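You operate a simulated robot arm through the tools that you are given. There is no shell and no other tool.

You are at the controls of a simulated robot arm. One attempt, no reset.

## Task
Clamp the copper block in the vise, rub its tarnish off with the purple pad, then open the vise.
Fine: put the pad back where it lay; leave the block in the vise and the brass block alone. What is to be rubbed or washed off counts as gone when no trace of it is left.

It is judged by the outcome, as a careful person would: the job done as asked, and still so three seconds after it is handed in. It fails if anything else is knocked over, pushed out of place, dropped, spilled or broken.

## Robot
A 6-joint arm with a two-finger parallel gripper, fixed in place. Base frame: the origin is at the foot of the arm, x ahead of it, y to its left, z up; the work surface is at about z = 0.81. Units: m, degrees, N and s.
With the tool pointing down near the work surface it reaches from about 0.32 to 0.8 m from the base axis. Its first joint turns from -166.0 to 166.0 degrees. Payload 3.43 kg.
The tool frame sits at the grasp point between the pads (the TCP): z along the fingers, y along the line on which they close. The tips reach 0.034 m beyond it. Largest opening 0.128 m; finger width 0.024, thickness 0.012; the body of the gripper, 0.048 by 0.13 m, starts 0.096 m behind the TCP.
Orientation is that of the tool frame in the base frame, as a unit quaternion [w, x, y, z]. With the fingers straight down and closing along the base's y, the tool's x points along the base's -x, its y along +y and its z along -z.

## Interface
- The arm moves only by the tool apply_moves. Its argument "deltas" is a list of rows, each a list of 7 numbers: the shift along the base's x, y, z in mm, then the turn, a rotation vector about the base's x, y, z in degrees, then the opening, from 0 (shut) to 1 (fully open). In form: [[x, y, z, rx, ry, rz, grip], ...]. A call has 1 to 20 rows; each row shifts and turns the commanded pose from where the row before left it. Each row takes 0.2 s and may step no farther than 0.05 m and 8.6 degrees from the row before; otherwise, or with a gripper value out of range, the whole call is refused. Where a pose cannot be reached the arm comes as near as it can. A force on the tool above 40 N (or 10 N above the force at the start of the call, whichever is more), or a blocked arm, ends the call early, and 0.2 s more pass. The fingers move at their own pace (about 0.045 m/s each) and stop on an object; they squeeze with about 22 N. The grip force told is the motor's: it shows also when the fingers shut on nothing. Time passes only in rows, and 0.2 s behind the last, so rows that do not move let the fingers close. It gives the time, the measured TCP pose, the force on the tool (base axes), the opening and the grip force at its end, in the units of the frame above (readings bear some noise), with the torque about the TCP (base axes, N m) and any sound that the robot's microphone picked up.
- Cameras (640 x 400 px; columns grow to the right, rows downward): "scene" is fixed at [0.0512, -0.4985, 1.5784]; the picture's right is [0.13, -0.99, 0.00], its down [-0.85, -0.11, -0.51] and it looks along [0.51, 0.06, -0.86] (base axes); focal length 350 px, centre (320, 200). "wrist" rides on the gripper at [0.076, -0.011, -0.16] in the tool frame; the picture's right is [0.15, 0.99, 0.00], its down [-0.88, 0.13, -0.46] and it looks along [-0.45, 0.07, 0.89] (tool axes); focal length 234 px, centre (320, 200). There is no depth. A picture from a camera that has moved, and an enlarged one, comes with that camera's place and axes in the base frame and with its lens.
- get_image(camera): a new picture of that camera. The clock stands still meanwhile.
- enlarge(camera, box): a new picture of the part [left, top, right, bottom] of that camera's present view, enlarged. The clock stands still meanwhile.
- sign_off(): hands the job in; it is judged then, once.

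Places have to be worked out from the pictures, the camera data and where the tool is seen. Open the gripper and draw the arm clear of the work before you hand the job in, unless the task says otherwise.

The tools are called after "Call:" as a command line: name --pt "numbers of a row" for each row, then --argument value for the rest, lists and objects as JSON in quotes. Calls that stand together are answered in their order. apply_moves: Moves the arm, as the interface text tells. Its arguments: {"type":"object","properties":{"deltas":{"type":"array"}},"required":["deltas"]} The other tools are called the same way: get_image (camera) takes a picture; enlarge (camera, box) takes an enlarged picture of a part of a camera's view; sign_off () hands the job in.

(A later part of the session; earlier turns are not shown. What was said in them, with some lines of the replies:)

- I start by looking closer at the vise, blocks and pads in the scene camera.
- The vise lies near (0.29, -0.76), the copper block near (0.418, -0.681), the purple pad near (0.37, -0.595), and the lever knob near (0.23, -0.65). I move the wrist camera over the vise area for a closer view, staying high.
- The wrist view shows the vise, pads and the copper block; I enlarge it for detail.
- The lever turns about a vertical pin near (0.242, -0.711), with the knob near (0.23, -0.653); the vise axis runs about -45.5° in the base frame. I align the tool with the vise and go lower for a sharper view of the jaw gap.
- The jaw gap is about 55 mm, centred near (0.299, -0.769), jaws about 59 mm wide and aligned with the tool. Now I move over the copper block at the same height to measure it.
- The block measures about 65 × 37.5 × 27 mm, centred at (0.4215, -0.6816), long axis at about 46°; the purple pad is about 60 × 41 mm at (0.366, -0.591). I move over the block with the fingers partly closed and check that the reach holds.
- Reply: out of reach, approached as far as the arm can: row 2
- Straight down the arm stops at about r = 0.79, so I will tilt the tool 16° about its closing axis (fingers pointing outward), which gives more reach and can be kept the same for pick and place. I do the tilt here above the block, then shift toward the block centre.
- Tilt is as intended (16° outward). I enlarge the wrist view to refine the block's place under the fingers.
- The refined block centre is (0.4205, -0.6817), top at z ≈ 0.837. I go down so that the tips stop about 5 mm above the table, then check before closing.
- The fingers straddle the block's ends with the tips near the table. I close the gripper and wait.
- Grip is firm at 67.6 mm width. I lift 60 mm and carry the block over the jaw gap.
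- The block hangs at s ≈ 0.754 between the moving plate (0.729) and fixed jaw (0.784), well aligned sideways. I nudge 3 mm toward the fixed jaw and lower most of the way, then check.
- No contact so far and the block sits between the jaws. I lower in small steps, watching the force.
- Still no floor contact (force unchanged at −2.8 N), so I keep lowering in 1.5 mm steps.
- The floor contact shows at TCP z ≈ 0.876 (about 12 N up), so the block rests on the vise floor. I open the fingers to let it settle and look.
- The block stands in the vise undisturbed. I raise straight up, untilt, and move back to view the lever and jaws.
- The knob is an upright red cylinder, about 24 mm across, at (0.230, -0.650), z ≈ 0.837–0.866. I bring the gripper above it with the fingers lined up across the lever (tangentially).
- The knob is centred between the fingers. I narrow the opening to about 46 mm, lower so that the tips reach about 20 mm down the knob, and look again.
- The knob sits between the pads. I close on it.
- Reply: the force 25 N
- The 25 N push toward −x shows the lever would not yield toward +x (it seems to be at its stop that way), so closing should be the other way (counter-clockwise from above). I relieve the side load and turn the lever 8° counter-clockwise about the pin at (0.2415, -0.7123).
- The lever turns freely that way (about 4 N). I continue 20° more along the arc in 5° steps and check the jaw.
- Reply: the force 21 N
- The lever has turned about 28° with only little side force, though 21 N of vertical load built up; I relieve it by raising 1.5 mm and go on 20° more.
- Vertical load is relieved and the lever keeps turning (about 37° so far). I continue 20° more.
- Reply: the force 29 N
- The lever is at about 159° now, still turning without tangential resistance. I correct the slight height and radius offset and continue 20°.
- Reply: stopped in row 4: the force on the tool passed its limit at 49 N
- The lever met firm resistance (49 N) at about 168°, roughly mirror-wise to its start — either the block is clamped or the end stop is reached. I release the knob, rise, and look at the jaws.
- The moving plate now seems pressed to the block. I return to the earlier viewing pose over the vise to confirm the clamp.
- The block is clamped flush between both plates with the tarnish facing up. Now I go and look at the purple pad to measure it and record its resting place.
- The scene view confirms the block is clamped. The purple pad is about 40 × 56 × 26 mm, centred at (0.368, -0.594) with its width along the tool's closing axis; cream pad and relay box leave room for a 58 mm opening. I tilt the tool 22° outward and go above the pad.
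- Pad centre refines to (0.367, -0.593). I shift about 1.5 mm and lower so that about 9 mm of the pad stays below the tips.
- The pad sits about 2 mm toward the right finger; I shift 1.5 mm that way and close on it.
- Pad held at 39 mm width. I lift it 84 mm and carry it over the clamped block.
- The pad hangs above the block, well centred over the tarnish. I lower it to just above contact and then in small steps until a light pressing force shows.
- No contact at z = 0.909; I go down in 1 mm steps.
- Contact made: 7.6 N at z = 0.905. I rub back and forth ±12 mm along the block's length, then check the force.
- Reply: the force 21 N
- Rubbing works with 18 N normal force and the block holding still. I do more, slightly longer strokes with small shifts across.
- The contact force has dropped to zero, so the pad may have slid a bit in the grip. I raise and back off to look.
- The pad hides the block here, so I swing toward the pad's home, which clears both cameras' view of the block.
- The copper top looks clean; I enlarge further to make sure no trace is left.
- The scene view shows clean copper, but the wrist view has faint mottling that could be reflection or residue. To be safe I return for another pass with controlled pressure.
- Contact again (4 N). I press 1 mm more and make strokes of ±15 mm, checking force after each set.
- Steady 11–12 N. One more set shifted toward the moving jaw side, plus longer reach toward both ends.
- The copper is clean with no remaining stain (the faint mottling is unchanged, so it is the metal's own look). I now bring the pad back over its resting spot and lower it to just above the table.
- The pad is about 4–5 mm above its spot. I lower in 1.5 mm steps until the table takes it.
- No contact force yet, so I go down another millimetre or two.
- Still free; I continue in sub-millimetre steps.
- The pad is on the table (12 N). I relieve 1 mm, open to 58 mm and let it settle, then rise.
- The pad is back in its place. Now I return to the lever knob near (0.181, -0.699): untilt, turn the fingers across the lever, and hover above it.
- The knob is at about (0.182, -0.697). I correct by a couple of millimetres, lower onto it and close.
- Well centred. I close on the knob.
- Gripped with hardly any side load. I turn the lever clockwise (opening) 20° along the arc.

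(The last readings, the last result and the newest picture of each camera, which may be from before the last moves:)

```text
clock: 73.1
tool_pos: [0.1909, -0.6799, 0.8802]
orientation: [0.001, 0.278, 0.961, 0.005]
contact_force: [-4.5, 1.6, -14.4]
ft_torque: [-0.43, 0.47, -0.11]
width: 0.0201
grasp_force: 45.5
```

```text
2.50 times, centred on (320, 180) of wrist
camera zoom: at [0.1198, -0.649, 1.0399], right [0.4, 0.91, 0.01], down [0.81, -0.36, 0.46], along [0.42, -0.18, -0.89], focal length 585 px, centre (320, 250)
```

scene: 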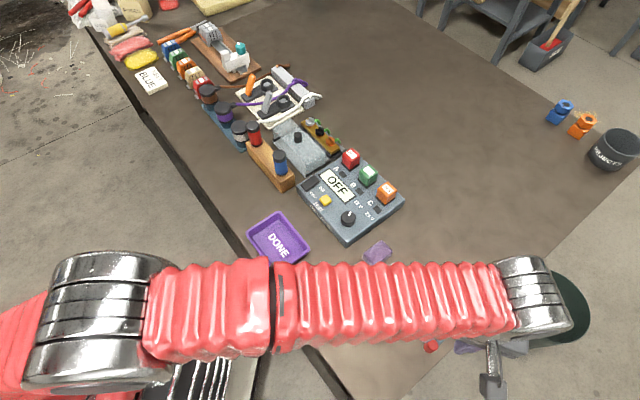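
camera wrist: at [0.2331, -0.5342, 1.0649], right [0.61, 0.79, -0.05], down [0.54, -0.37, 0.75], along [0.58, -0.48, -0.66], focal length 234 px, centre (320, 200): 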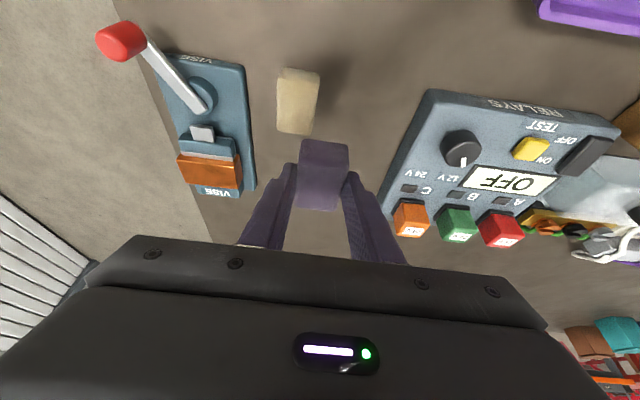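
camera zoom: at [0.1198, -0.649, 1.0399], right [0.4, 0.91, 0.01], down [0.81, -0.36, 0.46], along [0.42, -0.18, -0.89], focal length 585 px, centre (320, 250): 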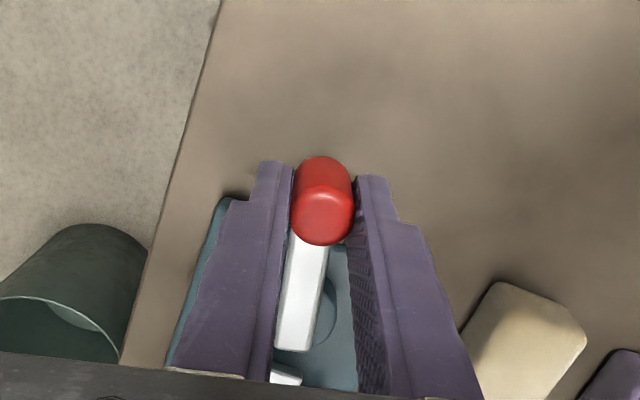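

The lever follows. I correct the height by 1 mm and turn another 20°.

Call:
apply_moves --pt "3.2 4.3 -1 0 0 -5 0.12" --pt "3.6 4.0 0 0 0 -5 0.12" --pt "3.9 3.7 0 0 0 -5 0.12" --pt "4.2 3.3 0 0 0 -5 0.12" --pt "0 0 0 0 0 0 0.12"

```text
clock: 74.3
tool_pos: [0.2075, -0.6613, 0.8817]
orientation: [0.002, 0.441, 0.897, 0.003]
contact_force: [-4.9, 3.2, -10.3]
ft_torque: [-0.07, 0.64, -0.11]
width: 0.0201
grasp_force: 45.2
```

At about 124° now, forces small. I turn another 15°, then look.

Call:
apply_moves --pt "4.4 2.9 -0.7 0 0 -5 0.12" --pt "4.7 2.5 0 0 0 -5 0.12" --pt "4.9 2.1 0 0 0 -5 0.12" --pt "0 0 0 0 0 0 0.12"

Call:
apply_moves --pt "3.0 1.0 0 0 0 -3 0.12" --pt "2.5 0.7 0 0 0 -2.5 0.12" --pt "0 0 0 0 0 0 0.12"

Call:
enlarge --camera "wrist" --box '[230, 100, 410, 260]'

```text
clock: 75.3
tool_pos: [0.2207, -0.6549, 0.8811]
orientation: [0.003, 0.554, 0.832, 0.002]
contact_force: [-3.3, 16.8, 17.2]
ft_torque: [1.0, 0.93, 0.03]
width: 0.0199
grasp_force: 44.9
```

```text
clock: 76.1
tool_pos: [0.2262, -0.6538, 0.8809]
orientation: [0.003, 0.593, 0.805, 0.002]
contact_force: [-2.8, 18.9, 21.0]
ft_torque: [0.55, 0.55, 0.08]
width: 0.02
grasp_force: 45.5
```

```text
2.50 times, centred on (320, 180) of wrist
camera zoom: at [0.1913, -0.5853, 1.0397], right [0.9, 0.43, 0.01], down [0.38, -0.8, 0.46], along [0.2, -0.41, -0.89], focal length 585 px, centre (320, 250)
```

zoom: 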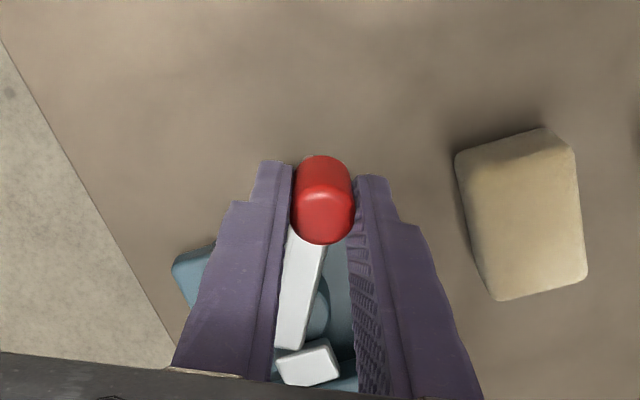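

The lever is within 1–2° of its original open position. A last small nudge while relieving the radial and vertical load.

Call:
apply_moves --pt "1.0 2.0 1.5 0 0 0 0.12" --pt "1.5 0.3 0 0 0 -1 0.12" --pt "0 0 0 0 0 0 0.12"

```text
clock: 76.9
tool_pos: [0.2283, -0.6541, 0.8806]
orientation: [0.003, 0.6, 0.8, 0.002]
contact_force: [-5.4, -18.8, -8.6]
ft_torque: [-1.69, 0.17, 0.18]
width: 0.0201
grasp_force: 44.7
```

The lever is back at its start angle (about 103°). I relieve the load, open the fingers and rise straight up.

Call:
apply_moves --pt "0 -1.5 -0.5 0 0 0 0.12" --pt "0 0 0 0 0 0 0.25" --pt "0 0 0 0 0 0 0.36" --pt "0 0 0 0 0 0 0.36" --pt "0 0 15 0 0 0 0.36" --pt "0 0 25 0 0 0 0.36" --pt "0 0 30 0 0 0 0.36" --pt "0 0 0 0 0 0 0.36"

Call:
enlarge --camera "wrist" --box '[230, 100, 410, 260]'

```text
clock: 78.7
tool_pos: [0.2295, -0.6526, 0.9515]
orientation: [0.002, 0.6, 0.8, 0.003]
contact_force: [0.7, 0.4, 0.0]
ft_torque: [-0.01, -0.01, -0.01]
width: 0.0462
grasp_force: 0.1
```

```text
2.50 times, centred on (320, 180) of wrist
camera zoom: at [0.1967, -0.5848, 1.1111], right [0.91, 0.42, 0.01], down [0.37, -0.81, 0.46], along [0.2, -0.41, -0.89], focal length 585 px, centre (320, 250)
```

zoom: 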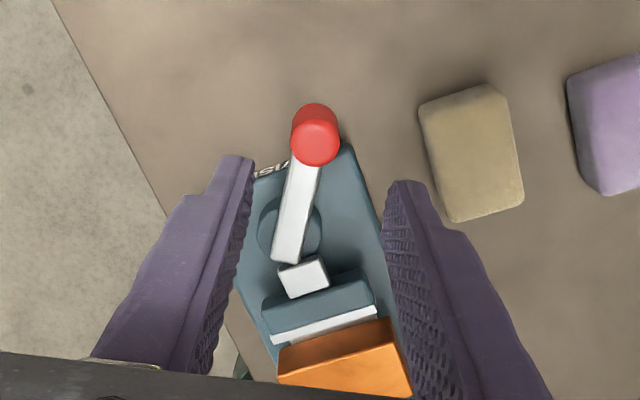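

The jaw has opened again with a gap before the block. I open the gripper and draw the arm up and back to the start pose, then inspect the scene.

Call:
apply_moves --pt "0 0 40 0 0 0 0.4" --pt "8.3 31 22.7 0 0 7.3 0.6" --pt "8.3 31 22.7 0 0 7.3 0.8" --pt "8.3 31 22.7 0 0 7.3 1" --pt "8.3 31 22.7 0 0 7.3 1" --pt "8.3 31 22.7 0 0 7.3 1" --pt "8.3 31 22.7 0 0 7.3 1" --pt "8.3 31 22.7 0 0 7.3 1" --pt "8.3 31 22.7 0 0 7.3 1" --pt "8.3 31 22.7 0 0 7.3 1" --pt "8.3 31 22.7 0 0 7.3 1" --pt "0 0 0 0 0 0 1"

Call:
get_image --camera "scene"

Call:
enlarge --camera "scene" --box '[340, 200, 520, 350]'

Call:
enlarge --camera "scene" --box '[430, 260, 490, 310]'

```text
clock: 81.3
tool_pos: [0.3105, -0.3432, 1.2191]
orientation: [0.001, 0.006, 1.0, 0.003]
contact_force: [0.1, -0.4, 0.9]
ft_torque: [-0.01, 0.01, -0.01]
width: 0.1281
grasp_force: 0.1
```

```text
taken
```

scene: 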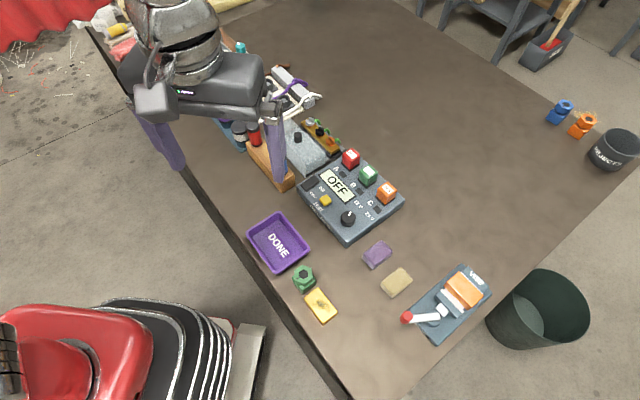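

```text
2.67 times, centred on (430, 275) of scene
camera zoom: at [0.0512, -0.4985, 1.5784], right [0.13, -0.99, 0.0], down [-0.85, -0.11, -0.51], along [0.51, 0.06, -0.86], focal length 932 px, centre (27, 0)
```

zoom: 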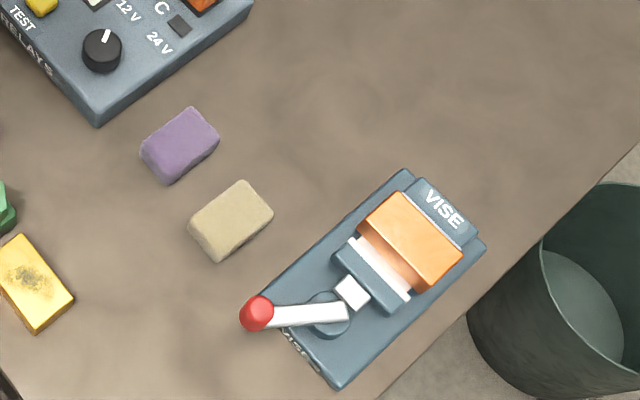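

```text
8.00 times, centred on (460, 285) of scene
camera zoom: at [0.0512, -0.4985, 1.5784], right [0.13, -0.99, 0.0], down [-0.85, -0.11, -0.51], along [0.51, 0.06, -0.86], focal length 2797 px, centre (-800, -480)
```

zoom: 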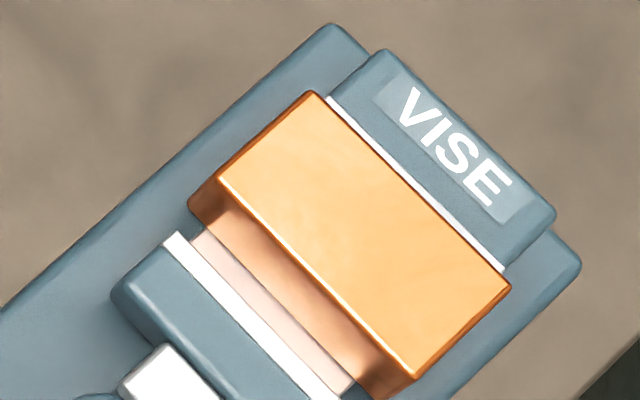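

The block sits clean in the opened vise, the lever is at its original position, the purple pad is within about 2 mm of where it lay, and the brass block and all else are untouched. The arm is clear with the gripper open, so I hand the job in.

Call:
sign_off

```text
The job is handed in.
```

The copper block was clamped in the vise and its tarnish rubbed off with the purple pad. The vise is open again.

- **Block:** it is still in the vise, and the close-up pictures show no stain left on its top face. After the first pass I saw some faint mottling and rubbed it again. The mottling did not change, so I take it to be the metal's own look.
- **Vise:** the lever is back at its starting angle, and there is a clear gap between the moving jaw and the block.
- **Pad:** it lies within about 2 mm of where it started, facing the same way.
- **Everything else:** the final picture shows the brass block, the cream pad and the rest of the table where they were at the start.

The arm is back near its starting pose with the gripper fully open, and the job is handed in.
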